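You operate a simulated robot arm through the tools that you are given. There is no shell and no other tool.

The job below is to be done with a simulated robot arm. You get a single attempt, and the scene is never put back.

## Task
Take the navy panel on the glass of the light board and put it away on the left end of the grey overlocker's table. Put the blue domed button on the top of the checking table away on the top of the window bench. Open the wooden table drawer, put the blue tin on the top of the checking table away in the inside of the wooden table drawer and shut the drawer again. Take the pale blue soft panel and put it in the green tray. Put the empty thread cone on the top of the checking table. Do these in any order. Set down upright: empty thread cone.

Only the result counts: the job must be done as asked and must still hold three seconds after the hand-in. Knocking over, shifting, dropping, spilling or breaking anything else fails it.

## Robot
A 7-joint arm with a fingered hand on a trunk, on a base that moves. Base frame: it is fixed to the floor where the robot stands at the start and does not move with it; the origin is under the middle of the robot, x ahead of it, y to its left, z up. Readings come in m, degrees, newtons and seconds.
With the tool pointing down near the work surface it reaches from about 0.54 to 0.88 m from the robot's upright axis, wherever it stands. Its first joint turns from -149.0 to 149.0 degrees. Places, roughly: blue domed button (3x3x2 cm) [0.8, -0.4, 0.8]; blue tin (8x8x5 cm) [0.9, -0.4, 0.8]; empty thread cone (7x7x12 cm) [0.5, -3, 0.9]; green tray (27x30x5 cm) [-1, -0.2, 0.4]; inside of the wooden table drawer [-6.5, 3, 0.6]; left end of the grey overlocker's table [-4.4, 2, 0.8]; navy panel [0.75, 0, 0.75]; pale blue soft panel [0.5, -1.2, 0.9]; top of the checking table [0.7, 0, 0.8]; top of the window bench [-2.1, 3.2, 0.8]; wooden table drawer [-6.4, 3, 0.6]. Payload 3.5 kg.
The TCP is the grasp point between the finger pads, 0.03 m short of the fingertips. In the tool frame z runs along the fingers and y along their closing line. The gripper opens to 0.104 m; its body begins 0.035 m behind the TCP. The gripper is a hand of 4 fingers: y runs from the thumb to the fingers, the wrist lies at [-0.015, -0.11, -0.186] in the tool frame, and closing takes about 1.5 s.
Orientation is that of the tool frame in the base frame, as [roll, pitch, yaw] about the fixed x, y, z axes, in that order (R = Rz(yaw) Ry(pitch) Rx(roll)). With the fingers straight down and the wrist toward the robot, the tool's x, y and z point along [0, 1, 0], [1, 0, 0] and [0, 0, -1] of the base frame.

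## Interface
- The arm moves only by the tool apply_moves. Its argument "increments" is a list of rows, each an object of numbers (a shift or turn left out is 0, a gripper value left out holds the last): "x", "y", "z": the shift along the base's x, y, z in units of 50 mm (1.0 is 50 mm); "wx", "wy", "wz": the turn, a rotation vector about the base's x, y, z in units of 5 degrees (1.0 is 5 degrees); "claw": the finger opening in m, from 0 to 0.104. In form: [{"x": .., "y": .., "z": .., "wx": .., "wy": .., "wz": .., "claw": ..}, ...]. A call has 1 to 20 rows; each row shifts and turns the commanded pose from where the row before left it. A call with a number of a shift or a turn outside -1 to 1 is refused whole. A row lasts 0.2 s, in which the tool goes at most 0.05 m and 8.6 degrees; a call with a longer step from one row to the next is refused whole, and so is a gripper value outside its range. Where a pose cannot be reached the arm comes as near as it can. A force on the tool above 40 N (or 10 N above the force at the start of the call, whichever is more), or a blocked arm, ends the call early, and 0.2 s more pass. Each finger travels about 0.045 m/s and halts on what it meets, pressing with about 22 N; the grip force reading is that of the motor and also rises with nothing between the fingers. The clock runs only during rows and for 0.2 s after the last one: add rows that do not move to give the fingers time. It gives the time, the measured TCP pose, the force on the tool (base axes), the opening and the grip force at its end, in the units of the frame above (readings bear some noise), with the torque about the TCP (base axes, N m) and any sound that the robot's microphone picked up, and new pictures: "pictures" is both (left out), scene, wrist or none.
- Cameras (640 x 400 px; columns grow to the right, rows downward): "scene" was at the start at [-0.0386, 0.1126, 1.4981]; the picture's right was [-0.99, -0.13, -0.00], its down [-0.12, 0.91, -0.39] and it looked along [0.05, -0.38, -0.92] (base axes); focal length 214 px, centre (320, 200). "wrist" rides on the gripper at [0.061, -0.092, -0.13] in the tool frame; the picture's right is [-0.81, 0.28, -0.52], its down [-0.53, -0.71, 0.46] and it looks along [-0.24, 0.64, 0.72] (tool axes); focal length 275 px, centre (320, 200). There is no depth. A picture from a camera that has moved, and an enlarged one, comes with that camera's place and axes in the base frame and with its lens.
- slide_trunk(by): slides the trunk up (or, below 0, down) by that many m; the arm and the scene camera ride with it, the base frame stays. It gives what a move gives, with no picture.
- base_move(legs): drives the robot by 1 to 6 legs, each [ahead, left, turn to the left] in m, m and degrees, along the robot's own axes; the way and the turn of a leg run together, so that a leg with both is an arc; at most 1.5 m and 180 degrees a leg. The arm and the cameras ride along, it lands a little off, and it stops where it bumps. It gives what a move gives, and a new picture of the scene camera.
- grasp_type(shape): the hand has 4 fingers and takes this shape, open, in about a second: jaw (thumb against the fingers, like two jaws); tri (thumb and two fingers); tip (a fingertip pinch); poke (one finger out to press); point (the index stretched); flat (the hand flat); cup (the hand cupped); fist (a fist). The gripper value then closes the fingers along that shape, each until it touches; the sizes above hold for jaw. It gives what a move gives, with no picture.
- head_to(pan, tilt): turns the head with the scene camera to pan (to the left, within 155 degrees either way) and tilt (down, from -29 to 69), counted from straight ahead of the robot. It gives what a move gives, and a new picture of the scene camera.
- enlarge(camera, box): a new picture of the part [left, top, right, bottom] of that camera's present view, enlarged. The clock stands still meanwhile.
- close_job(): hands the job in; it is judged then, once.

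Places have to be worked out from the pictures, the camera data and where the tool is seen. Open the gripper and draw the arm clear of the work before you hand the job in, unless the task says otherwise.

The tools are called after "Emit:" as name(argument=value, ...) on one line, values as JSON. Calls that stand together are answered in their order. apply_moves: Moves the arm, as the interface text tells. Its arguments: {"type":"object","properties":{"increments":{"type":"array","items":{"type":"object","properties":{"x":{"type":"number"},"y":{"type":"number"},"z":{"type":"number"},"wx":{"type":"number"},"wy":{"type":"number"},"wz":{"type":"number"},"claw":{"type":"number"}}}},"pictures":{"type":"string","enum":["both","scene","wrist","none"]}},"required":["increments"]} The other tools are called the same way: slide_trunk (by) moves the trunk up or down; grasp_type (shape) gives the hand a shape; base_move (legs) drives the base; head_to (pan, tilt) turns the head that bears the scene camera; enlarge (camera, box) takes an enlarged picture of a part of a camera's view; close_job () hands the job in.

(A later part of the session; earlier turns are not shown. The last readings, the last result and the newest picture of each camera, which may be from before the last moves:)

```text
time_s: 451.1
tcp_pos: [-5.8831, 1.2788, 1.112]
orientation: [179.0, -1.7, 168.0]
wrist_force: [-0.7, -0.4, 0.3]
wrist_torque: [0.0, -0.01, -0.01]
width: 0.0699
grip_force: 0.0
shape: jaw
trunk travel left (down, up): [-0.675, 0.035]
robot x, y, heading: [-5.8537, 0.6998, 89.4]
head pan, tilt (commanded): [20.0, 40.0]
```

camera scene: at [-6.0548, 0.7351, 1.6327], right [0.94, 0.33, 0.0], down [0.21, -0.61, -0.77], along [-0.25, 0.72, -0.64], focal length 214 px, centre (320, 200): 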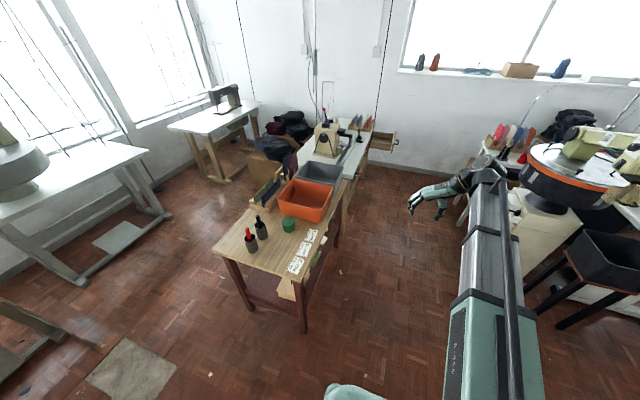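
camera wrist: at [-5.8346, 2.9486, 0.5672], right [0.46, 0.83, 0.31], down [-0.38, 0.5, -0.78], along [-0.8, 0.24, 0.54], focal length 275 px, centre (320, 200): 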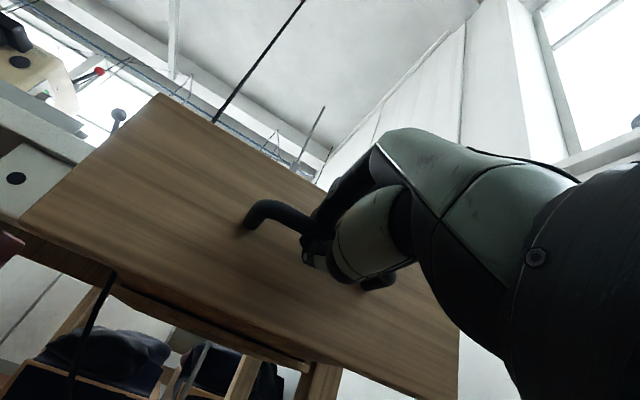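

Arm yaw is back. I'll tuck it to the right and retrace the corridor eastward.

Emit:
apply_moves(increments=[{"x": 0.96, "y": -0.02, "wz": -0.797}, {"x": 0.95, "y": -0.1, "wz": -0.797}, {"x": 0.932, "y": -0.184, "wz": -0.797}, {"x": 0.914, "y": -0.262, "wz": -0.797}, {"x": 0.888, "y": -0.336, "wz": -0.797}, {"x": 0.856, "y": -0.412, "wz": -0.797}, {"x": 0.818, "y": -0.48, "wz": -0.797}, {"x": 0.776, "y": -0.548, "wz": -0.797}, {"x": 0.728, "y": -0.61, "wz": -0.797}, {"x": 0.674, "y": -0.67, "wz": -0.797}, {"x": 0.616, "y": -0.722, "wz": -0.797}, {}], pictures="none")

Emit:
base_move(legs=[[0, -1.45, 0.6], [-0.2, -0.62, 0], [-0.2, -0.47, 0]])

Emit:
base_move(legs=[[0, 0, -90]])

```text
time_s: 453.7
tcp_pos: [-5.426, 1.0593, 1.1122]
orientation: [179.0, -1.6, 124.0]
wrist_force: [-0.5, -0.7, -0.4]
wrist_torque: [0.01, 0.0, 0.02]
width: 0.0698
grip_force: 0.1
shape: jaw
trunk travel left (down, up): [-0.675, 0.035]
robot x, y, heading: [-5.8542, 0.698, 89.6]
head pan, tilt (commanded): [20.0, 40.0]
```

```text
time_s: 466.7
tcp_pos: [-2.8849, 0.743, 1.1123]
orientation: [179.1, -1.6, 126.9]
wrist_force: [0.1, 0.5, -0.9]
wrist_torque: [0.0, 0.05, -0.03]
width: 0.0696
grip_force: 0.1
shape: jaw
trunk travel left (down, up): [-0.675, 0.035]
robot x, y, heading: [-3.2971, 0.3599, 92.0]
head pan, tilt (commanded): [20.0, 40.0]
camera scene: at [-3.4964, 0.3882, 1.6328], right [0.93, 0.38, 0.0], down [0.24, -0.59, -0.77], along [-0.29, 0.71, -0.64], focal length 214 px, centre (320, 200)
```

scene: 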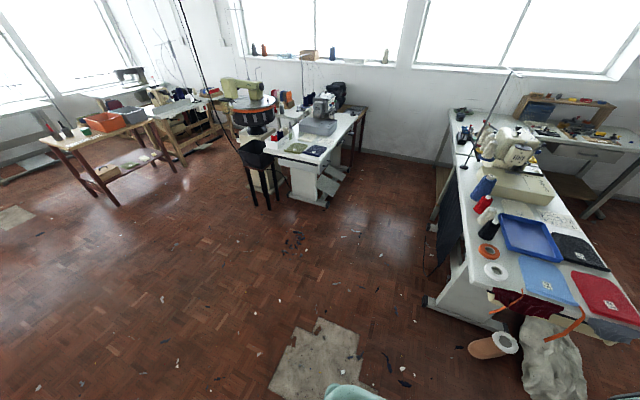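

```text
time_s: 470.9
tcp_pos: [-2.9089, -0.0437, 1.1136]
orientation: [179.1, -1.6, 37.7]
wrist_force: [0.0, -0.3, 0.2]
wrist_torque: [-0.02, 0.0, -0.03]
width: 0.0697
grip_force: 0.1
shape: jaw
trunk travel left (down, up): [-0.675, 0.035]
robot x, y, heading: [-3.2988, 0.3595, 3.1]
head pan, tilt (commanded): [20.0, 40.0]
camera scene: at [-3.2725, 0.5619, 1.6327], right [0.39, -0.92, 0.0], down [-0.59, -0.25, -0.77], along [0.71, 0.3, -0.64], focal length 214 px, centre (320, 200)
```

scene: 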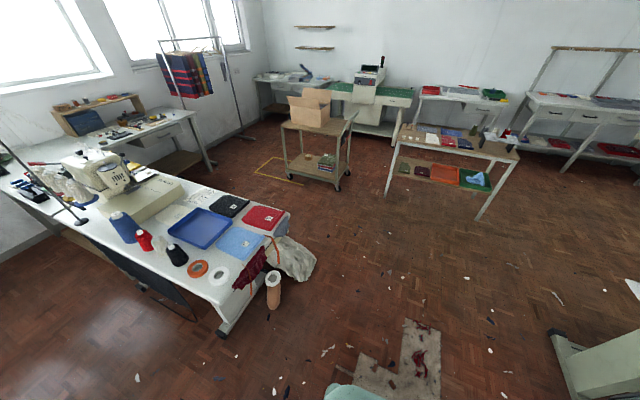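

Heading is 3° off; I'll straighten up and drive forward along the corridor, then down past the sewing table.

Emit:
base_move(legs=[[0, 0, -3.1], [0.82, -0.05, 0], [0.82, -0.05, 0]])

Emit:
head_to(pan=-110, tilt=55)

```text
time_s: 479.7
tcp_pos: [-1.3076, -0.1923, 1.1117]
orientation: [179.0, -1.5, 33.3]
wrist_force: [0.7, 0.1, 0.6]
wrist_torque: [-0.03, 0.04, 0.02]
width: 0.0697
grip_force: 0.0
shape: jaw
trunk travel left (down, up): [-0.675, 0.035]
robot x, y, heading: [-1.6631, 0.2402, -1.7]
head pan, tilt (commanded): [20.0, 40.0]
camera scene: at [-1.6237, 0.4389, 1.6327], right [0.32, -0.95, 0.0], down [-0.61, -0.21, -0.77], along [0.73, 0.24, -0.64], focal length 214 px, centre (320, 200)
```

scene: 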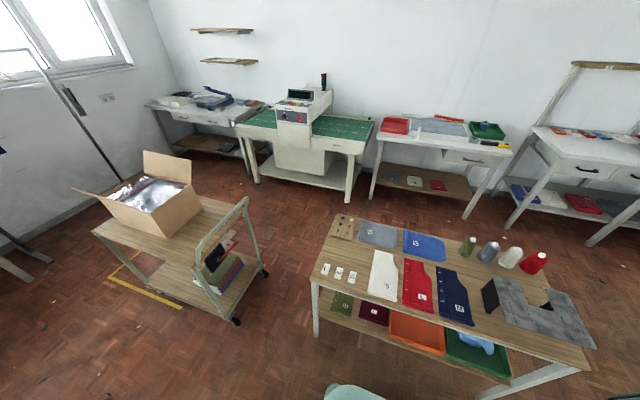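

```text
time_s: 481.8
tcp_pos: [-1.3074, -0.1918, 1.1122]
orientation: [179.0, -1.5, 33.3]
wrist_force: [-0.6, -0.8, -0.5]
wrist_torque: [0.01, 0.03, 0.02]
width: 0.0699
grip_force: 0.1
shape: jaw
trunk travel left (down, up): [-0.675, 0.035]
robot x, y, heading: [-1.6647, 0.2438, -1.1]
head pan, tilt (commanded): [-110.0, 55.0]
camera scene: at [-1.7309, 0.3447, 1.612], right [-0.93, 0.36, 0.0], down [0.3, 0.76, -0.57], along [-0.21, -0.53, -0.82], focal length 214 px, centre (320, 200)
```

scene: 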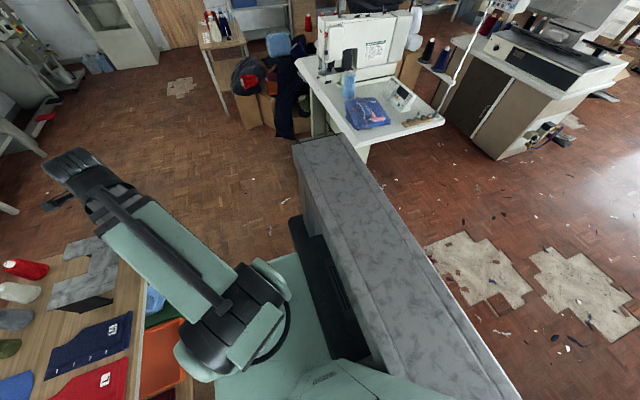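

Clearance to the sewing table looks fine (its east edge at x≈−2.29, my back at −2.05). Continuing south, then east and up to the checking table.

Emit:
base_move(legs=[[0, -0.92, 1.4], [0.41, -0.2, 0], [0, -0.28, 0]])

Emit:
head_to(pan=20, tilt=45)

```text
time_s: 490.6
tcp_pos: [-0.8682, -1.581, 1.1131]
orientation: [179.0, -1.8, 36.3]
wrist_force: [-0.4, -0.6, -0.3]
wrist_torque: [0.0, 0.0, 0.02]
width: 0.0695
grip_force: 0.2
shape: jaw
trunk travel left (down, up): [-0.675, 0.035]
robot x, y, heading: [-1.2398, -1.1681, 1.2]
head pan, tilt (commanded): [-110.0, 55.0]
camera scene: at [-1.3179, -1.065, 1.612], right [-0.95, 0.32, 0.0], down [0.26, 0.78, -0.57], along [-0.18, -0.54, -0.82], focal length 214 px, centre (320, 200)
```

scene: 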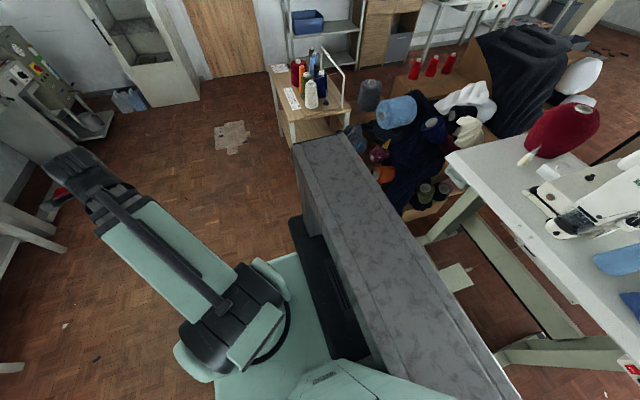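

```text
time_s: 492.7
tcp_pos: [-0.8676, -1.5794, 1.1133]
orientation: [179.0, -1.6, 36.2]
wrist_force: [-0.3, 0.2, -1.1]
wrist_torque: [0.0, -0.01, 0.01]
width: 0.0697
grip_force: 0.0
shape: jaw
trunk travel left (down, up): [-0.675, 0.035]
robot x, y, heading: [-1.2466, -1.1633, 1.6]
head pan, tilt (commanded): [20.0, 45.0]
camera scene: at [-1.2194, -0.9659, 1.6254], right [0.37, -0.93, 0.0], down [-0.66, -0.26, -0.71], along [0.66, 0.26, -0.71], focal length 214 px, centre (320, 200)
```

scene: 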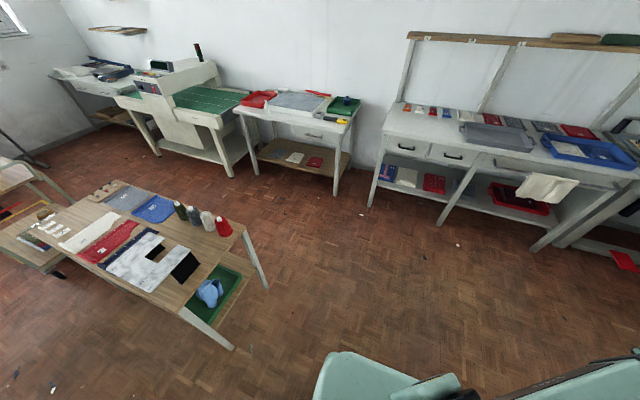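

On course at [−1.25, −1.16]. I'll drive forward, then left alongside the checking table, and up to it opposite the tin.

Emit:
base_move(legs=[[1.02, 0, -1.6], [0, 0.74, 0], [0.2, 0, 0]])

Emit:
head_to(pan=-3, tilt=50)

Emit:
enlarge(camera="scene", box=[260, 90, 420, 190])

```text
time_s: 502.9
tcp_pos: [0.362, -0.8454, 1.1122]
orientation: [179.0, -1.6, 34.4]
wrist_force: [0.5, 0.7, 0.2]
wrist_torque: [-0.01, 0.02, 0.01]
width: 0.0695
grip_force: 0.0
shape: jaw
trunk travel left (down, up): [-0.675, 0.035]
robot x, y, heading: [-0.0011, -0.4182, -0.4]
head pan, tilt (commanded): [20.0, 45.0]
camera scene: at [0.0302, -0.2214, 1.6254], right [0.34, -0.94, 0.0], down [-0.67, -0.24, -0.71], along [0.67, 0.24, -0.71], focal length 214 px, centre (320, 200)
```

scene: 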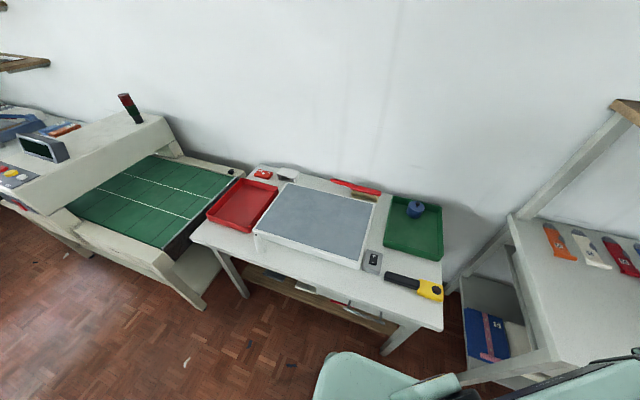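

```text
time_s: 503.7
tcp_pos: [0.3602, -0.8457, 1.1127]
orientation: [179.0, -1.7, 34.5]
wrist_force: [0.1, 0.2, -0.2]
wrist_torque: [-0.01, 0.01, 0.0]
width: 0.0697
grip_force: 0.0
shape: jaw
trunk travel left (down, up): [-0.675, 0.035]
robot x, y, heading: [-0.0034, -0.4161, -0.5]
head pan, tilt (commanded): [-3.0, 50.0]
camera scene: at [0.0293, -0.2532, 1.6185], right [-0.06, -1.0, 0.0], down [-0.76, 0.04, -0.64], along [0.64, -0.04, -0.77], focal length 214 px, centre (320, 200)
```

scene: 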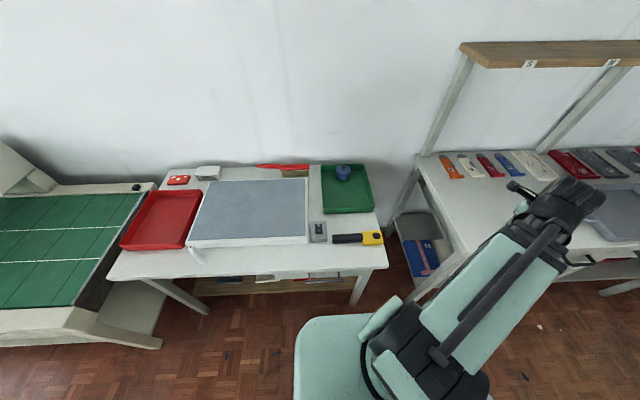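

```text
4.00 times, centred on (340, 140) of scene
camera zoom: at [0.0293, -0.2532, 1.6185], right [-0.06, -1.0, 0.0], down [-0.76, 0.04, -0.64], along [0.64, -0.04, -0.77], focal length 858 px, centre (240, 440)
```

zoom: 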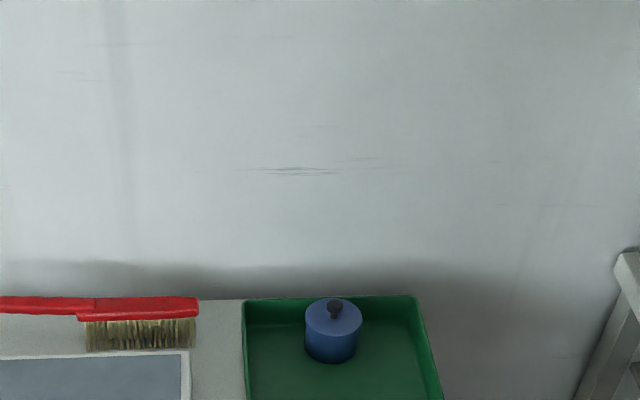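

The tin stands against the tray's back wall at about [0.876, −0.43], with a knob on top reaching z≈0.877, so the knob is the thing to grip. I'll edge 3 cm forward and swing the hand over it.

Emit:
base_move(legs=[[0.03, 0, 0.5]])

Emit:
apply_moves(increments=[{"x": 0.694, "y": 0.594, "wz": 0.793}, {"x": 0.694, "y": 0.594, "wz": 0.793}, {"x": 0.694, "y": 0.594, "wz": 0.793}, {"x": 0.694, "y": 0.594, "wz": 0.793}, {"x": 0.694, "y": 0.594, "wz": 0.793}, {"x": 0.694, "y": 0.594, "wz": 0.793}, {"x": 0.694, "y": 0.594, "wz": 0.793}, {"x": 0.694, "y": 0.594, "wz": 0.793}, {"x": 0.694, "y": 0.594, "wz": 0.793}, {"x": 0.694, "y": 0.594, "wz": 0.793}, {"x": 0.694, "y": 0.594, "wz": 0.793}, {"x": 0.694, "y": 0.594, "wz": 0.793}, {"x": 0.694, "y": 0.594, "wz": 0.793}, {"x": 0.6, "y": 0.594, "wz": 0.793}, {}], pictures="both")

Emit:
enlarge(camera="wrist", box=[120, 180, 400, 400])

```text
time_s: 504.6
tcp_pos: [0.3946, -0.8422, 1.111]
orientation: [179.2, -1.5, 34.9]
wrist_force: [-0.4, 0.0, -1.0]
wrist_torque: [0.0, 0.01, 0.01]
width: 0.0697
grip_force: 0.1
shape: jaw
trunk travel left (down, up): [-0.675, 0.035]
robot x, y, heading: [0.0256, -0.4213, 0.4]
head pan, tilt (commanded): [-3.0, 50.0]
camera scene: at [0.0594, -0.253, 1.6185], right [-0.05, -1.0, 0.0], down [-0.77, 0.04, -0.64], along [0.64, -0.03, -0.77], focal length 214 px, centre (320, 200)
```

scene: 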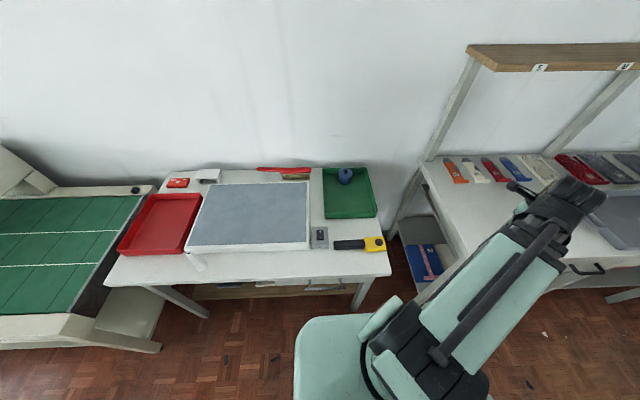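

```text
time_s: 507.8
tcp_pos: [0.8742, -0.4239, 1.1125]
orientation: [179.0, -1.7, 90.6]
wrist_force: [1.0, -0.2, 0.6]
wrist_torque: [0.01, 0.0, 0.0]
width: 0.0699
grip_force: 0.0
shape: jaw
trunk travel left (down, up): [-0.675, 0.035]
robot x, y, heading: [0.0311, -0.4167, 0.1]
head pan, tilt (commanded): [-3.0, 50.0]
camera scene: at [0.0575, -0.253, 1.6185], right [-0.05, -1.0, 0.0], down [-0.77, 0.04, -0.64], along [0.64, -0.03, -0.77], focal length 214 px, centre (320, 200)
camera wrist: at [0.7804, -0.3691, 1.2433], right [0.27, -0.82, 0.5], down [-0.7, -0.53, -0.48], along [0.66, -0.22, -0.72], focal length 275 px, centre (320, 200)
```

scene: 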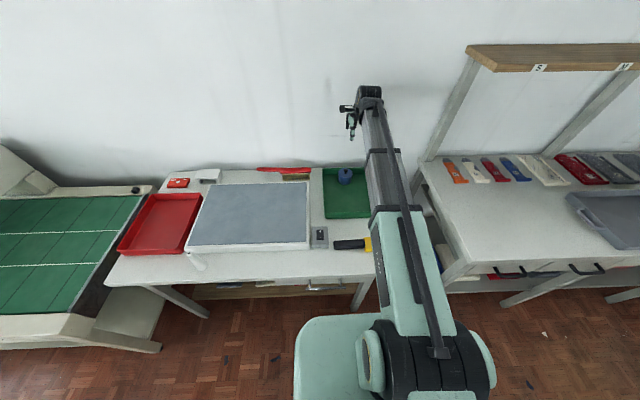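
wrist: 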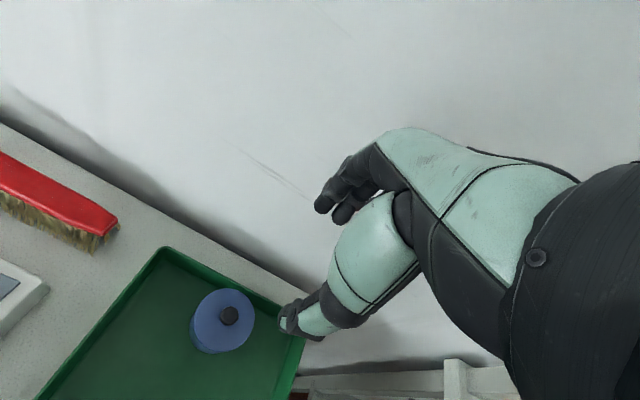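

```text
1.82 times, centred on (260, 290) of wrist
camera zoom: at [0.7804, -0.3691, 1.2433], right [0.27, -0.82, 0.5], down [-0.7, -0.53, -0.48], along [0.66, -0.22, -0.72], focal length 500 px, centre (429, 36)
```

zoom: 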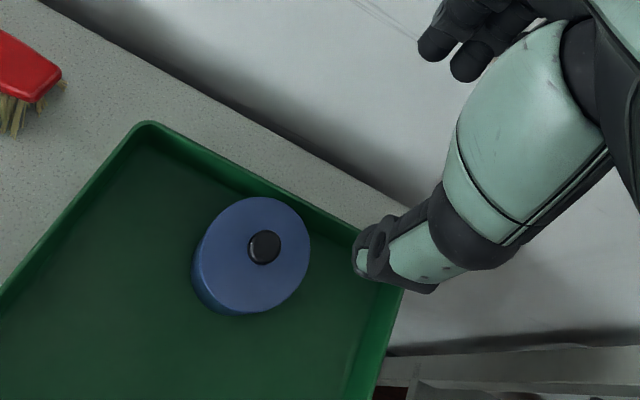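

The knob is at [0.878, −0.430], about 2.6 cm across. I'll centre on it and lower with the fingers 6 cm apart.

Emit:
apply_moves(increments=[{"x": 0.08, "y": -0.12, "z": -0.8, "claw": 0.06}, {"z": -0.8}, {"z": -0.8}, {"z": -0.8}, {"z": -0.8}, {}], pictures="wrist")

Emit:
enlarge(camera="wrist", box=[160, 160, 400, 340])

```text
time_s: 509.2
tcp_pos: [0.8804, -0.4333, 0.9128]
orientation: [178.9, -1.6, 90.5]
wrist_force: [-0.3, -0.2, -0.4]
wrist_torque: [0.01, 0.0, 0.0]
width: 0.0604
grip_force: 0.0
shape: jaw
trunk travel left (down, up): [-0.675, 0.035]
robot x, y, heading: [0.025, -0.4191, 0.1]
head pan, tilt (commanded): [-3.0, 50.0]
camera wrist: at [0.7852, -0.3771, 1.0433], right [0.27, -0.82, 0.5], down [-0.7, -0.53, -0.48], along [0.66, -0.22, -0.72], focal length 275 px, centre (320, 200)
```

wrist: 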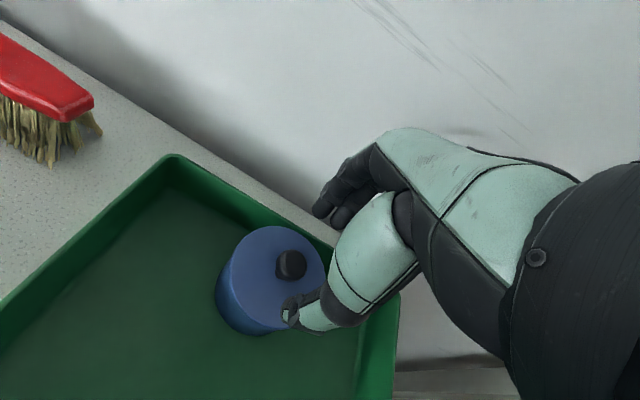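

```text
2.22 times, centred on (280, 250) of wrist
camera zoom: at [0.7852, -0.3771, 1.0433], right [0.27, -0.82, 0.5], down [-0.7, -0.53, -0.48], along [0.66, -0.22, -0.72], focal length 612 px, centre (409, 89)
```

zoom: 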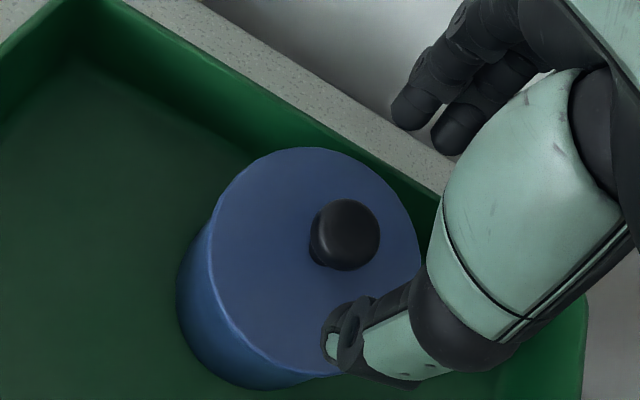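

Knob at [0.879, −0.430]; well aligned. Lowering to put the fingertips around it, just above the lid.

Emit:
apply_moves(increments=[{"y": 0.05, "z": -0.25}, {"z": -0.2}, {"z": -0.1}, {}], pictures="wrist")

```text
time_s: 510.2
tcp_pos: [0.8779, -0.431, 0.8877]
orientation: [178.8, -1.7, 90.6]
wrist_force: [-1.2, 1.2, 21.1]
wrist_torque: [0.04, 0.98, -0.03]
width: 0.0622
grip_force: 0.1
shape: jaw
trunk travel left (down, up): [-0.675, 0.035]
robot x, y, heading: [0.0222, -0.4201, 0.5]
head pan, tilt (commanded): [-3.0, 50.0]
camera wrist: at [0.7832, -0.3752, 1.0183], right [0.27, -0.82, 0.5], down [-0.7, -0.53, -0.49], along [0.66, -0.22, -0.72], focal length 275 px, centre (320, 200)
```

wrist: 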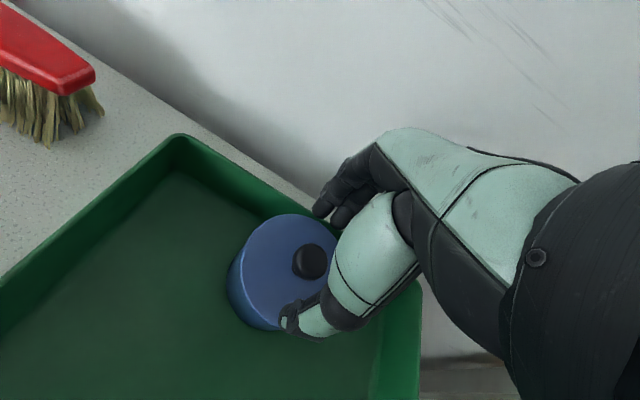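

The thumb tip touched the lid (21 N). I'll lift 5 mm and close on the knob.

Emit:
apply_moves(increments=[{"z": 0.12}, {"claw": 0.04}, {"claw": 0.02}, {"claw": 0.0}, {}, {}, {}, {}], pictures="wrist")

Emit:
enlarge(camera="wrist", box=[160, 160, 400, 340])

```text
time_s: 512.0
tcp_pos: [0.8796, -0.4292, 0.8909]
orientation: [179.0, -1.6, 90.5]
wrist_force: [-1.9, 0.0, 0.3]
wrist_torque: [0.02, 0.04, 0.04]
width: 0.0083
grip_force: 22.0
shape: jaw
trunk travel left (down, up): [-0.675, 0.035]
robot x, y, heading: [0.0263, -0.4196, 0.0]
head pan, tilt (commanded): [-3.0, 50.0]
heard: snap
camera wrist: at [0.7847, -0.3748, 1.0217], right [0.27, -0.82, 0.5], down [-0.7, -0.53, -0.48], along [0.66, -0.22, -0.72], focal length 275 px, centre (320, 200)
```

wrist: 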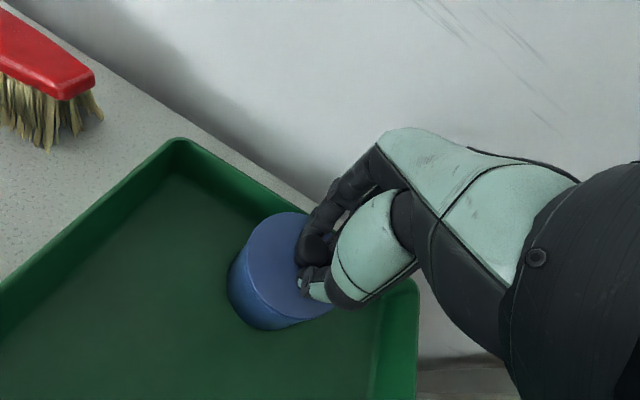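

```text
2.22 times, centred on (280, 250) of wrist
camera zoom: at [0.7847, -0.3748, 1.0217], right [0.27, -0.82, 0.5], down [-0.7, -0.53, -0.48], along [0.66, -0.22, -0.72], focal length 612 px, centre (409, 89)
```

zoom: 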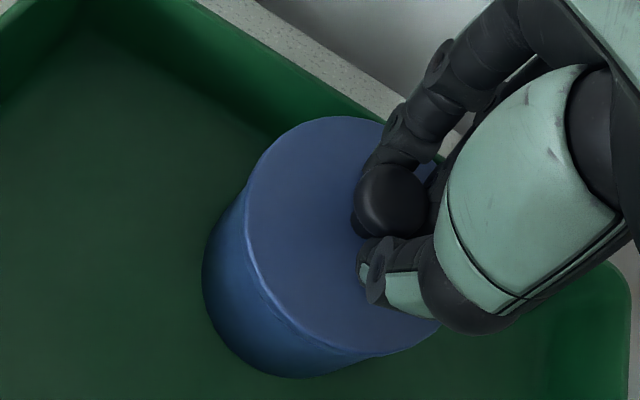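

A "snap" was heard and the width went to 8 mm, so something gave. I'll open the fingers and look before doing anything else.

Emit:
apply_moves(increments=[{"claw": 0.03}, {"claw": 0.05}, {"claw": 0.07}, {}, {"z": 0.3}, {"z": 0.6}, {"z": 0.6}, {}], pictures="wrist")

Emit:
enlarge(camera="wrist", box=[140, 160, 380, 360])

```text
time_s: 513.8
tcp_pos: [0.8798, -0.4287, 0.9665]
orientation: [179.0, -1.6, 90.6]
wrist_force: [0.3, 0.0, 1.3]
wrist_torque: [0.01, 0.0, 0.0]
width: 0.0697
grip_force: 0.0
shape: jaw
trunk travel left (down, up): [-0.675, 0.035]
robot x, y, heading: [0.0277, -0.4198, 0.4]
head pan, tilt (commanded): [-3.0, 50.0]
camera wrist: at [0.7855, -0.374, 1.0975], right [0.27, -0.82, 0.5], down [-0.7, -0.53, -0.48], along [0.66, -0.22, -0.72], focal length 275 px, centre (320, 200)
```

wrist: 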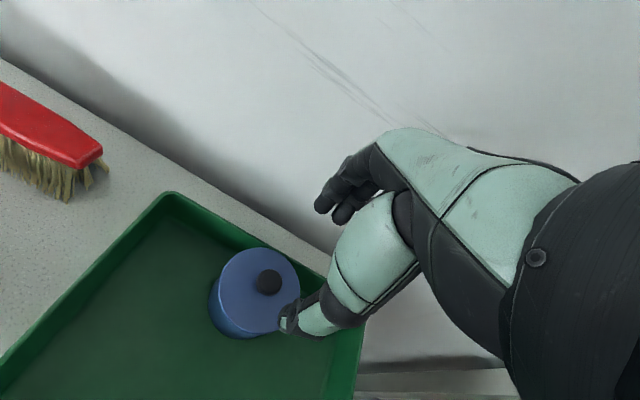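

```text
2.00 times, centred on (260, 260) of wrist
camera zoom: at [0.7855, -0.374, 1.0975], right [0.27, -0.82, 0.5], down [-0.7, -0.53, -0.48], along [0.66, -0.22, -0.72], focal length 551 px, centre (440, 80)
```

zoom: 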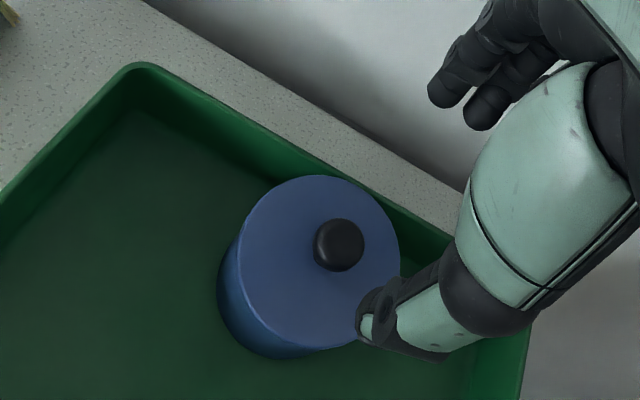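

The tin and its knob look unchanged; the fingers had only slid under the knob's rim. Rather than lift by the lid, I'll grip the tin's body from its sides with the hand pitched forward. First I rise, pull back a bit and turn the hand.

Emit:
apply_moves(increments=[{"z": 0.7, "x": -0.6, "claw": 0.104}, {"z": 0.5, "x": -0.8}, {"wz": -1, "x": -0.05}, {"wz": -1}, {"wz": -1}, {"wz": -1}, {"wz": -1}, {"wz": -1}, {"wz": -1}, {"wz": -1}, {"wz": -1}, {"wz": -1}, {"wz": -1}, {"wz": -1}, {"wz": -1}, {"wz": -1}, {"wz": -1}, {"wz": -1}, {"wz": -1}, {"wz": -1}], pictures="none")

Emit:
apply_moves(increments=[{"wy": -1, "x": 0.2}, {"wy": -1, "x": 0.2}, {"wy": -1, "x": 0.2}, {"wy": -1, "x": 0.2}, {"wy": -1, "x": 0.2}, {"wy": -1, "x": 0.2}, {}], pictures="both")

```text
time_s: 518.0
tcp_pos: [0.8067, -0.43, 1.026]
orientation: [178.9, -1.7, 0.4]
wrist_force: [-0.3, 0.4, -0.4]
wrist_torque: [0.03, 0.0, 0.01]
width: 0.1037
grip_force: 0.1
shape: jaw
trunk travel left (down, up): [-0.675, 0.035]
robot x, y, heading: [0.0269, -0.4198, -0.1]
head pan, tilt (commanded): [-3.0, 50.0]
```

```text
time_s: 519.6
tcp_pos: [0.8662, -0.4297, 1.0242]
orientation: [178.6, -31.6, 0.6]
wrist_force: [0.4, 0.4, 0.1]
wrist_torque: [0.02, 0.02, -0.04]
width: 0.1038
grip_force: 0.1
shape: jaw
trunk travel left (down, up): [-0.675, 0.035]
robot x, y, heading: [0.0246, -0.4211, 0.3]
head pan, tilt (commanded): [-3.0, 50.0]
camera scene: at [0.0577, -0.2529, 1.6185], right [-0.05, -1.0, 0.0], down [-0.77, 0.04, -0.64], along [0.64, -0.03, -0.77], focal length 214 px, centre (320, 200)
camera wrist: at [0.8499, -0.3363, 1.1672], right [-0.96, -0.27, 0.02], down [-0.21, 0.7, -0.68], along [0.17, -0.66, -0.73], focal length 275 px, centre (320, 200)
```

scene: 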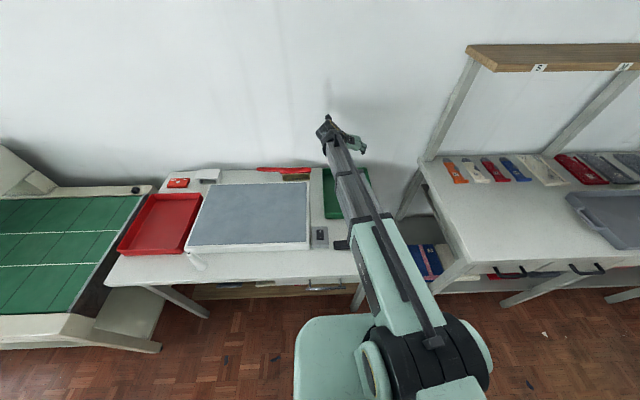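
wrist: 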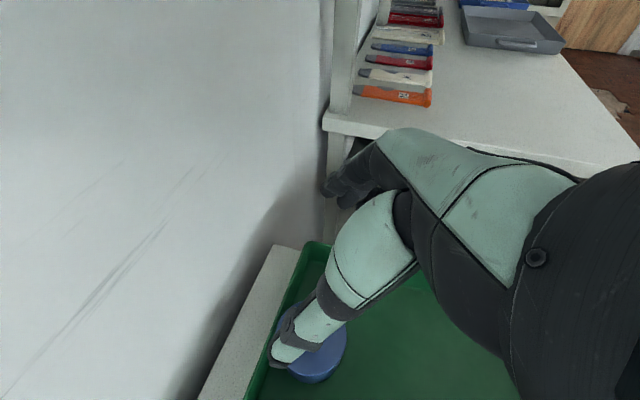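

The pitched pose is reachable. I'll shift 6 mm toward me and lower so thumb and fingers pass down either side of the tin.

Emit:
apply_moves(increments=[{"x": -0.12, "z": -0.6}, {"z": -0.7}, {"z": -0.6}, {"z": -0.4}, {}], pictures="both")

Emit:
enlarge(camera="scene", box=[300, 130, 420, 220])

```text
time_s: 520.8
tcp_pos: [0.861, -0.4298, 0.9136]
orientation: [178.6, -31.7, 0.5]
wrist_force: [0.6, -0.1, -0.4]
wrist_torque: [-0.02, 0.02, 0.03]
width: 0.1038
grip_force: 0.1
shape: jaw
trunk travel left (down, up): [-0.675, 0.035]
robot x, y, heading: [0.0258, -0.4206, 0.1]
head pan, tilt (commanded): [-3.0, 50.0]
camera scene: at [0.0577, -0.2529, 1.6185], right [-0.05, -1.0, 0.0], down [-0.77, 0.04, -0.64], along [0.64, -0.03, -0.77], focal length 214 px, centre (320, 200)
camera wrist: at [0.8455, -0.3365, 1.0533], right [-0.96, -0.27, 0.02], down [-0.21, 0.7, -0.68], along [0.17, -0.66, -0.73], focal length 275 px, centre (320, 200)
```

scene: 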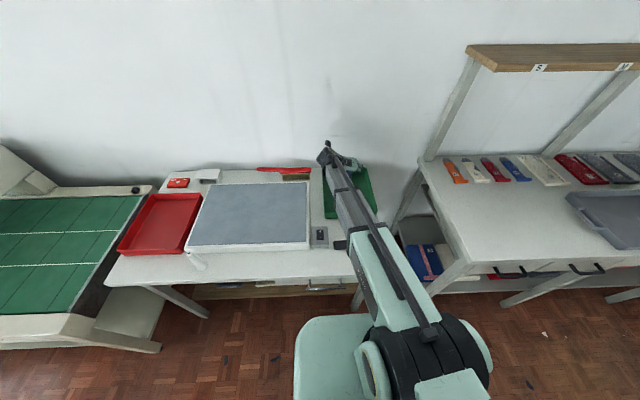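
wrist: 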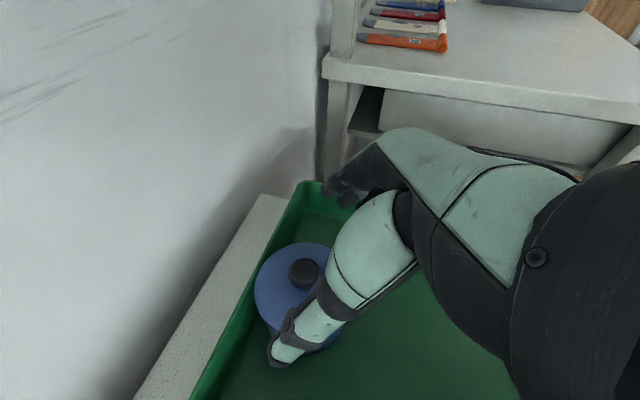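

```text
4.44 times, centred on (360, 175) of scene
camera zoom: at [0.0577, -0.2529, 1.6185], right [-0.05, -1.0, 0.0], down [-0.77, 0.04, -0.64], along [0.64, -0.03, -0.77], focal length 953 px, centre (142, 311)
```

zoom: 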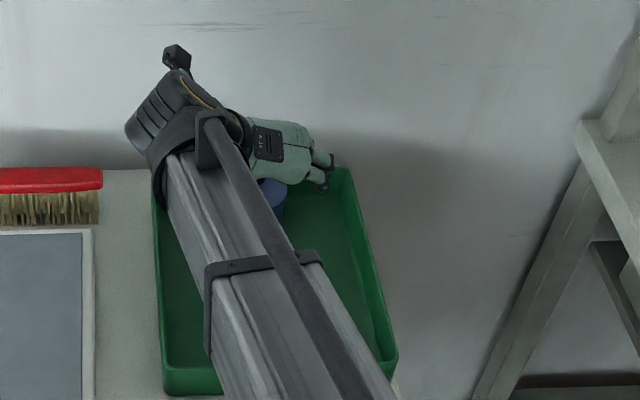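

Tin axis reads [0.880, −0.429]; fingers are centred on it. Lowering in steps with force checks.

Emit:
apply_moves(increments=[{"z": -0.4}, {"z": -0.3}, {"z": -0.2}, {}], pictures="wrist")

Emit:
apply_moves(increments=[{"z": -0.15}, {"z": -0.15}, {}], pictures="none")

```text
time_s: 521.8
tcp_pos: [0.8631, -0.4316, 0.8654]
orientation: [178.7, -31.7, 0.5]
wrist_force: [0.5, -0.2, 0.5]
wrist_torque: [0.02, 0.0, 0.0]
width: 0.1037
grip_force: 0.0
shape: jaw
trunk travel left (down, up): [-0.675, 0.035]
robot x, y, heading: [0.0276, -0.4176, 0.3]
head pan, tilt (commanded): [-3.0, 50.0]
camera wrist: at [0.8455, -0.3373, 1.0076], right [-0.96, -0.27, 0.02], down [-0.21, 0.7, -0.68], along [0.17, -0.66, -0.73], focal length 275 px, centre (320, 200)
```

wrist: 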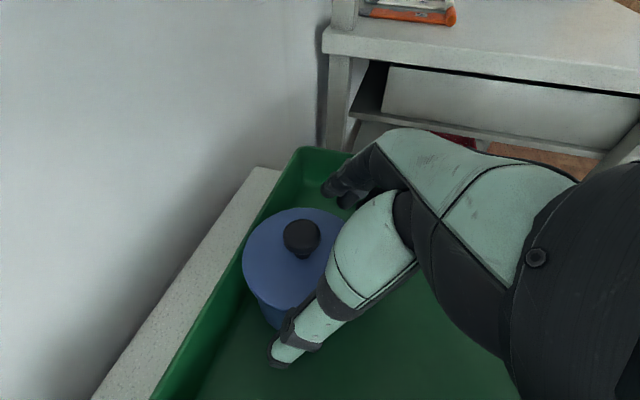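

```text
time_s: 522.6
tcp_pos: [0.8606, -0.4311, 0.8517]
orientation: [178.7, -31.6, 0.6]
wrist_force: [-0.8, -0.3, -0.3]
wrist_torque: [0.05, -0.01, 0.01]
width: 0.1041
grip_force: 0.0
shape: jaw
trunk travel left (down, up): [-0.675, 0.035]
robot x, y, heading: [0.0287, -0.4194, -0.0]
head pan, tilt (commanded): [-3.0, 50.0]
```

No contact so far; the thumb and fingers straddle the tin. A little lower, then close on its sides.

Emit:
apply_moves(increments=[{"z": -0.14}, {}, {"claw": 0.09}, {"claw": 0.08}, {"claw": 0.07}, {"claw": 0.06}, {}, {}, {}, {}], pictures="wrist")

```text
time_s: 524.8
tcp_pos: [0.862, -0.4295, 0.8434]
orientation: [178.6, -31.7, 0.7]
wrist_force: [-1.1, 0.8, -0.5]
wrist_torque: [-0.01, 0.04, -0.01]
width: 0.0612
grip_force: 21.4
shape: jaw
trunk travel left (down, up): [-0.675, 0.035]
robot x, y, heading: [0.0297, -0.4174, 0.2]
head pan, tilt (commanded): [-3.0, 50.0]
camera wrist: at [0.8443, -0.3369, 0.9853], right [-0.96, -0.27, 0.02], down [-0.21, 0.7, -0.68], along [0.17, -0.66, -0.73], focal length 275 px, centre (320, 200)
```

wrist: 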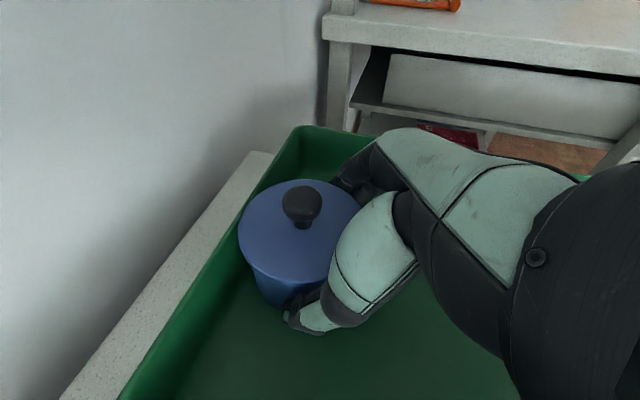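

The grip is on a chord about 2 cm short of the tin's centre, which isn't secure. I'll reopen, raise slightly to clear the tray's back rim, move 1.7 cm further and close again.

Emit:
apply_moves(increments=[{"claw": 0.08}, {"claw": 0.1}, {"claw": 0.104}, {}, {"z": 0.26}, {"x": 0.17}, {"x": 0.17}, {}], pictures="wrist")

```text
time_s: 526.6
tcp_pos: [0.8766, -0.4306, 0.8582]
orientation: [178.8, -31.6, 0.5]
wrist_force: [0.0, 0.2, 0.3]
wrist_torque: [-0.01, -0.01, -0.01]
width: 0.1038
grip_force: 0.0
shape: jaw
trunk travel left (down, up): [-0.675, 0.035]
robot x, y, heading: [0.0281, -0.4193, 0.1]
head pan, tilt (commanded): [-3.0, 50.0]
camera wrist: at [0.8605, -0.3364, 0.9981], right [-0.96, -0.27, 0.02], down [-0.21, 0.7, -0.68], along [0.17, -0.66, -0.73], focal length 275 px, centre (320, 200)
```

wrist: 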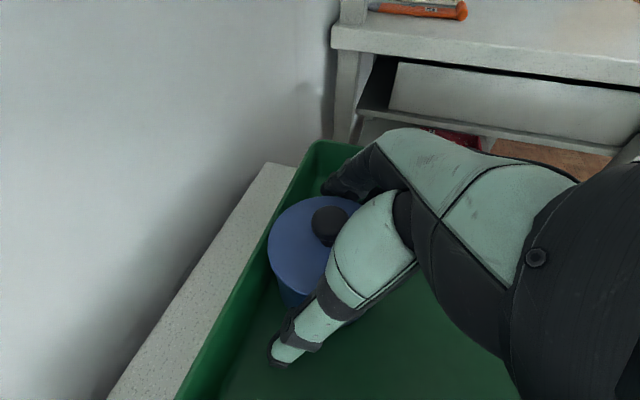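

The tin hasn't moved (knob at [0.880, −0.430]) and is now centred. Closing on it.

Emit:
apply_moves(increments=[{"z": -0.1, "x": 0.04}, {}, {"claw": 0.09}, {"claw": 0.08}, {"claw": 0.07}, {"claw": 0.05}, {"claw": 0.03}, {}, {}, {}], pictures="wrist")

```text
time_s: 528.8
tcp_pos: [0.8792, -0.4286, 0.8524]
orientation: [178.7, -31.6, 0.5]
wrist_force: [1.4, -0.6, -1.2]
wrist_torque: [-0.03, 0.0, 0.05]
width: 0.0589
grip_force: 22.8
shape: jaw
trunk travel left (down, up): [-0.675, 0.035]
robot x, y, heading: [0.0319, -0.4241, 0.4]
head pan, tilt (commanded): [-3.0, 50.0]
camera wrist: at [0.8632, -0.3362, 0.9931], right [-0.96, -0.27, 0.02], down [-0.21, 0.7, -0.68], along [0.17, -0.66, -0.73], focal length 275 px, centre (320, 200)
```

wrist: 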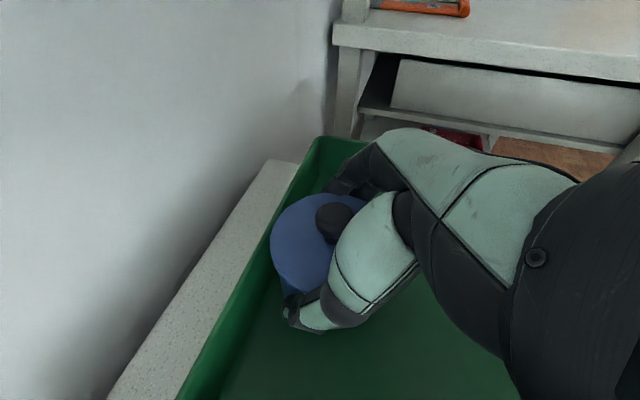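

Firm hold at 23 N. I'll lift gently by a couple of centimetres and check the tin comes up level.

Emit:
apply_moves(increments=[{"z": 0.1}, {"z": 0.15}, {"z": 0.2}, {"z": 0.2}, {}], pictures="wrist")

Emit:
enlarge(camera="scene", box=[300, 130, 420, 220])

```text
time_s: 530.0
tcp_pos: [0.8808, -0.4302, 0.885]
orientation: [178.8, -31.6, 0.5]
wrist_force: [0.3, -0.3, -3.2]
wrist_torque: [0.02, 0.0, 0.02]
width: 0.0587
grip_force: 22.1
shape: jaw
trunk travel left (down, up): [-0.675, 0.035]
robot x, y, heading: [0.0267, -0.4179, 0.1]
head pan, tilt (commanded): [-3.0, 50.0]
camera wrist: at [0.8645, -0.3373, 1.0258], right [-0.96, -0.27, 0.02], down [-0.21, 0.7, -0.68], along [0.17, -0.66, -0.73], focal length 275 px, centre (320, 200)
```

wrist: 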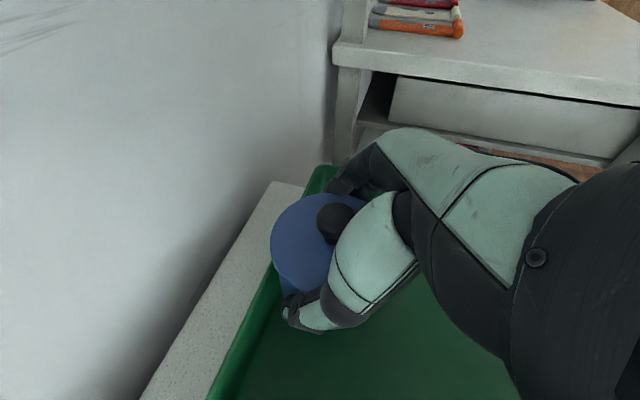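

```text
4.44 times, centred on (360, 175) of scene
camera zoom: at [0.0581, -0.2529, 1.6185], right [-0.05, -1.0, 0.0], down [-0.77, 0.04, -0.64], along [0.64, -0.03, -0.77], focal length 953 px, centre (142, 311)
```

zoom: 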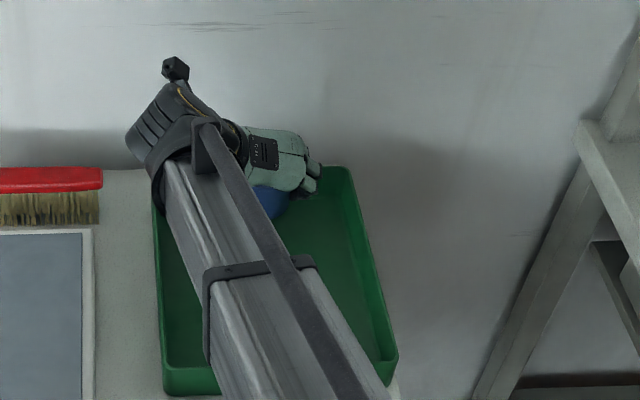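

The tin rises with the hand (about 3 N weight) and stays level. I'll raise it and tuck the arm back to the right without changing the tilt.

Emit:
apply_moves(increments=[{"z": 0.6}, {"z": 0.9}, {"z": 0.9}, {"z": 0.9}, {"z": 0.9}, {"z": 0.6}, {"x": -0.65, "y": -0.55}, {"x": -0.704, "y": -0.6}, {"x": -0.704, "y": -0.6}, {"x": -0.704, "y": -0.6}, {"x": -0.704, "y": -0.6}, {"x": -0.704, "y": -0.6}, {"x": -0.704, "y": -0.6}, {"x": -0.704, "y": -0.6}, {"x": -0.704, "y": -0.6}, {"x": -0.704, "y": -0.6}, {"x": -0.704, "y": -0.6}, {"x": -0.704, "y": -0.6}, {"x": -0.704, "y": -0.6}, {}], pictures="both")

```text
time_s: 534.2
tcp_pos: [0.4474, -0.834, 1.1326]
orientation: [178.7, -31.6, 0.6]
wrist_force: [0.6, -0.7, -2.9]
wrist_torque: [0.0, 0.01, 0.02]
width: 0.0585
grip_force: 21.7
shape: jaw
out of reach, approached as far as the arm can: row 16, 17, 18, 19
trunk travel left (down, up): [-0.675, 0.035]
robot x, y, heading: [0.0272, -0.4191, 0.2]
head pan, tilt (commanded): [-3.0, 50.0]
camera scene: at [0.0579, -0.2531, 1.6185], right [-0.05, -1.0, 0.0], down [-0.77, 0.04, -0.64], along [0.64, -0.03, -0.77], focal length 214 px, centre (320, 200)
camera wrist: at [0.4302, -0.741, 1.274], right [-0.96, -0.27, 0.02], down [-0.21, 0.7, -0.68], along [0.17, -0.66, -0.73], focal length 275 px, centre (320, 200)
```

scene: 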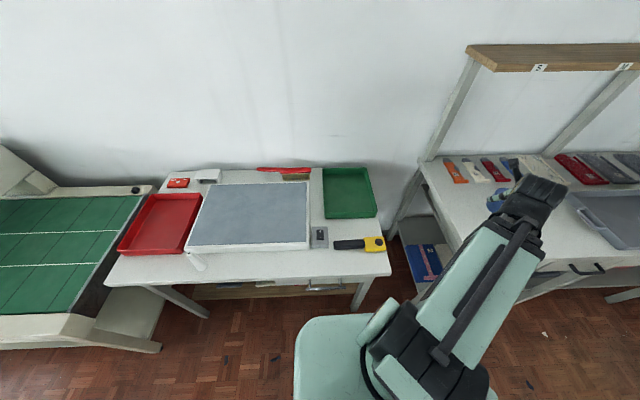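
wrist: 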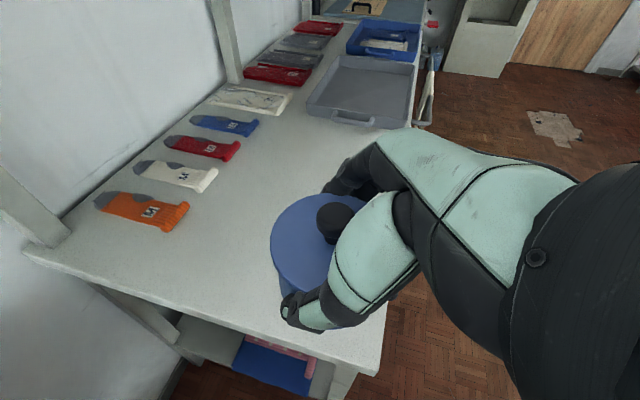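

The tin is held well; the arm's closest reach with this tilt is a bit further out, which is fine. Now the drive back: off the table, right, then back down the aisle.

Emit:
base_move(legs=[[-0.255, 0, 0], [0, -0.75, 0], [-1.0, 0, 0]])

Emit:
base_move(legs=[[0, 0.28, 0], [-0.41, 0.2, 0]])

```text
time_s: 544.4
tcp_pos: [-0.7895, -1.5896, 1.1325]
orientation: [178.7, -31.6, 0.8]
wrist_force: [0.4, 0.4, -3.0]
wrist_torque: [0.0, -0.03, 0.03]
width: 0.0585
grip_force: 22.4
shape: jaw
trunk travel left (down, up): [-0.675, 0.035]
robot x, y, heading: [-1.2068, -1.1732, 0.7]
head pan, tilt (commanded): [-3.0, 50.0]
camera scene: at [-1.1808, -1.0102, 1.6185], right [-0.05, -1.0, 0.0], down [-0.77, 0.03, -0.64], along [0.64, -0.03, -0.77], focal length 214 px, centre (320, 200)
```

scene: 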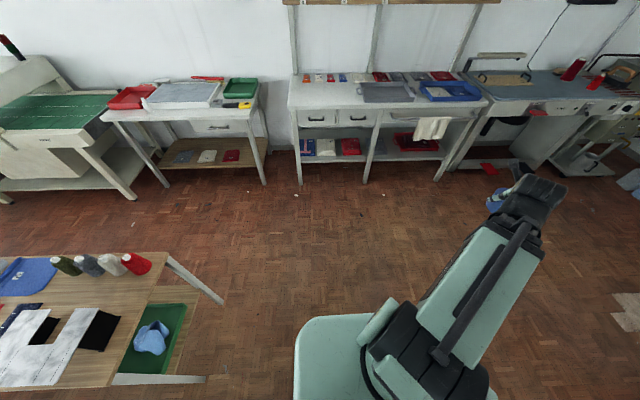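

```text
time_s: 548.7
tcp_pos: [-1.2058, -1.1209, 1.1315]
orientation: [178.8, -31.5, 0.6]
wrist_force: [0.4, -0.4, -3.0]
wrist_torque: [-0.01, -0.03, -0.04]
width: 0.0586
grip_force: 21.8
shape: jaw
trunk travel left (down, up): [-0.675, 0.035]
robot x, y, heading: [-1.6277, -0.7063, 0.1]
head pan, tilt (commanded): [-3.0, 50.0]
camera scene: at [-1.5953, -0.541, 1.6185], right [-0.05, -1.0, 0.0], down [-0.77, 0.04, -0.64], along [0.64, -0.03, -0.77], focal length 214 px, centre (320, 200)
```

scene: 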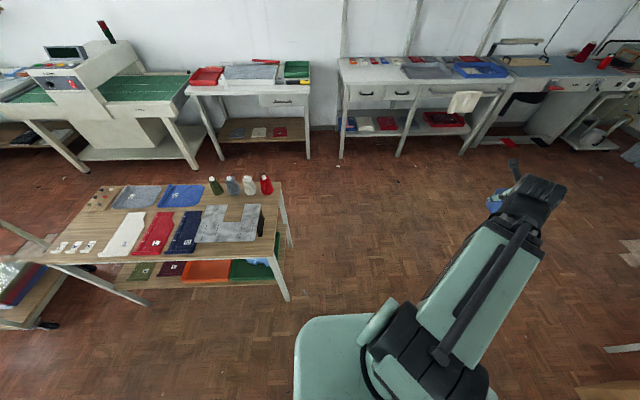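

Through the gap safely. Continuing north, then backward along the corridor, then turning.

Emit:
base_move(legs=[[-0.03, 0.96, 0], [-0.85, 0.0, 0], [-0.8, 0, 0]])

Emit:
base_move(legs=[[0, 0, 90]])

```text
time_s: 561.8
tcp_pos: [-2.8957, -0.1726, 1.1335]
orientation: [178.7, -31.6, 2.2]
wrist_force: [-0.8, 0.4, -2.7]
wrist_torque: [0.01, -0.02, -0.01]
width: 0.0586
grip_force: 22.2
shape: jaw
trunk travel left (down, up): [-0.675, 0.035]
robot x, y, heading: [-3.3242, 0.2317, 1.7]
head pan, tilt (commanded): [-3.0, 50.0]
camera scene: at [-3.3006, 0.3973, 1.6185], right [-0.02, -1.0, 0.0], down [-0.77, 0.02, -0.64], along [0.64, -0.01, -0.77], focal length 214 px, centre (320, 200)
```

scene: 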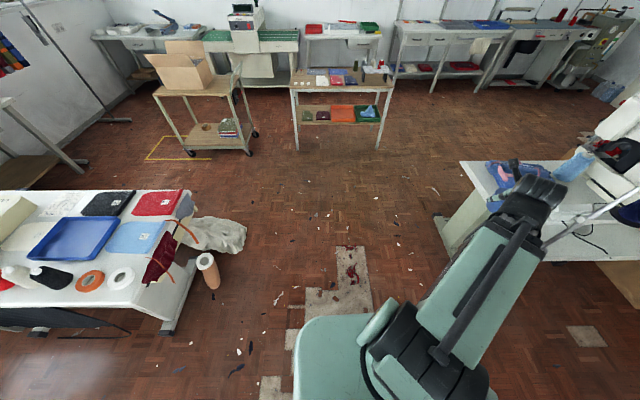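

```text
time_s: 566.0
tcp_pos: [-2.9207, 0.659, 1.1327]
orientation: [178.7, -31.5, 92.0]
wrist_force: [-0.2, -0.3, -3.0]
wrist_torque: [0.01, 0.01, 0.02]
width: 0.0582
grip_force: 22.6
shape: jaw
trunk travel left (down, up): [-0.675, 0.035]
robot x, y, heading: [-3.3221, 0.236, 91.8]
head pan, tilt (commanded): [-3.0, 50.0]
camera scene: at [-3.4934, 0.2578, 1.6185], right [1.0, -0.02, 0.0], down [-0.02, -0.77, -0.64], along [0.02, 0.64, -0.77], focal length 214 px, centre (320, 200)
```

scene: 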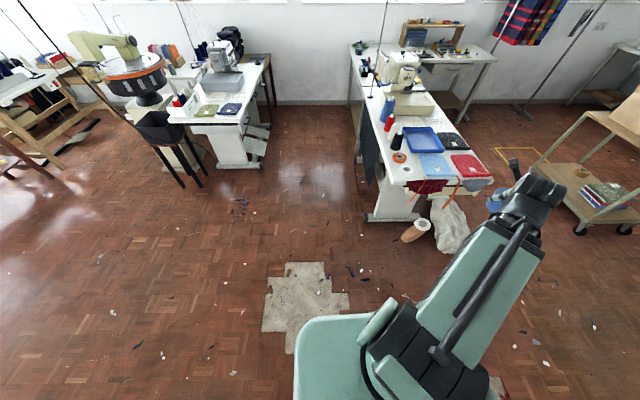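

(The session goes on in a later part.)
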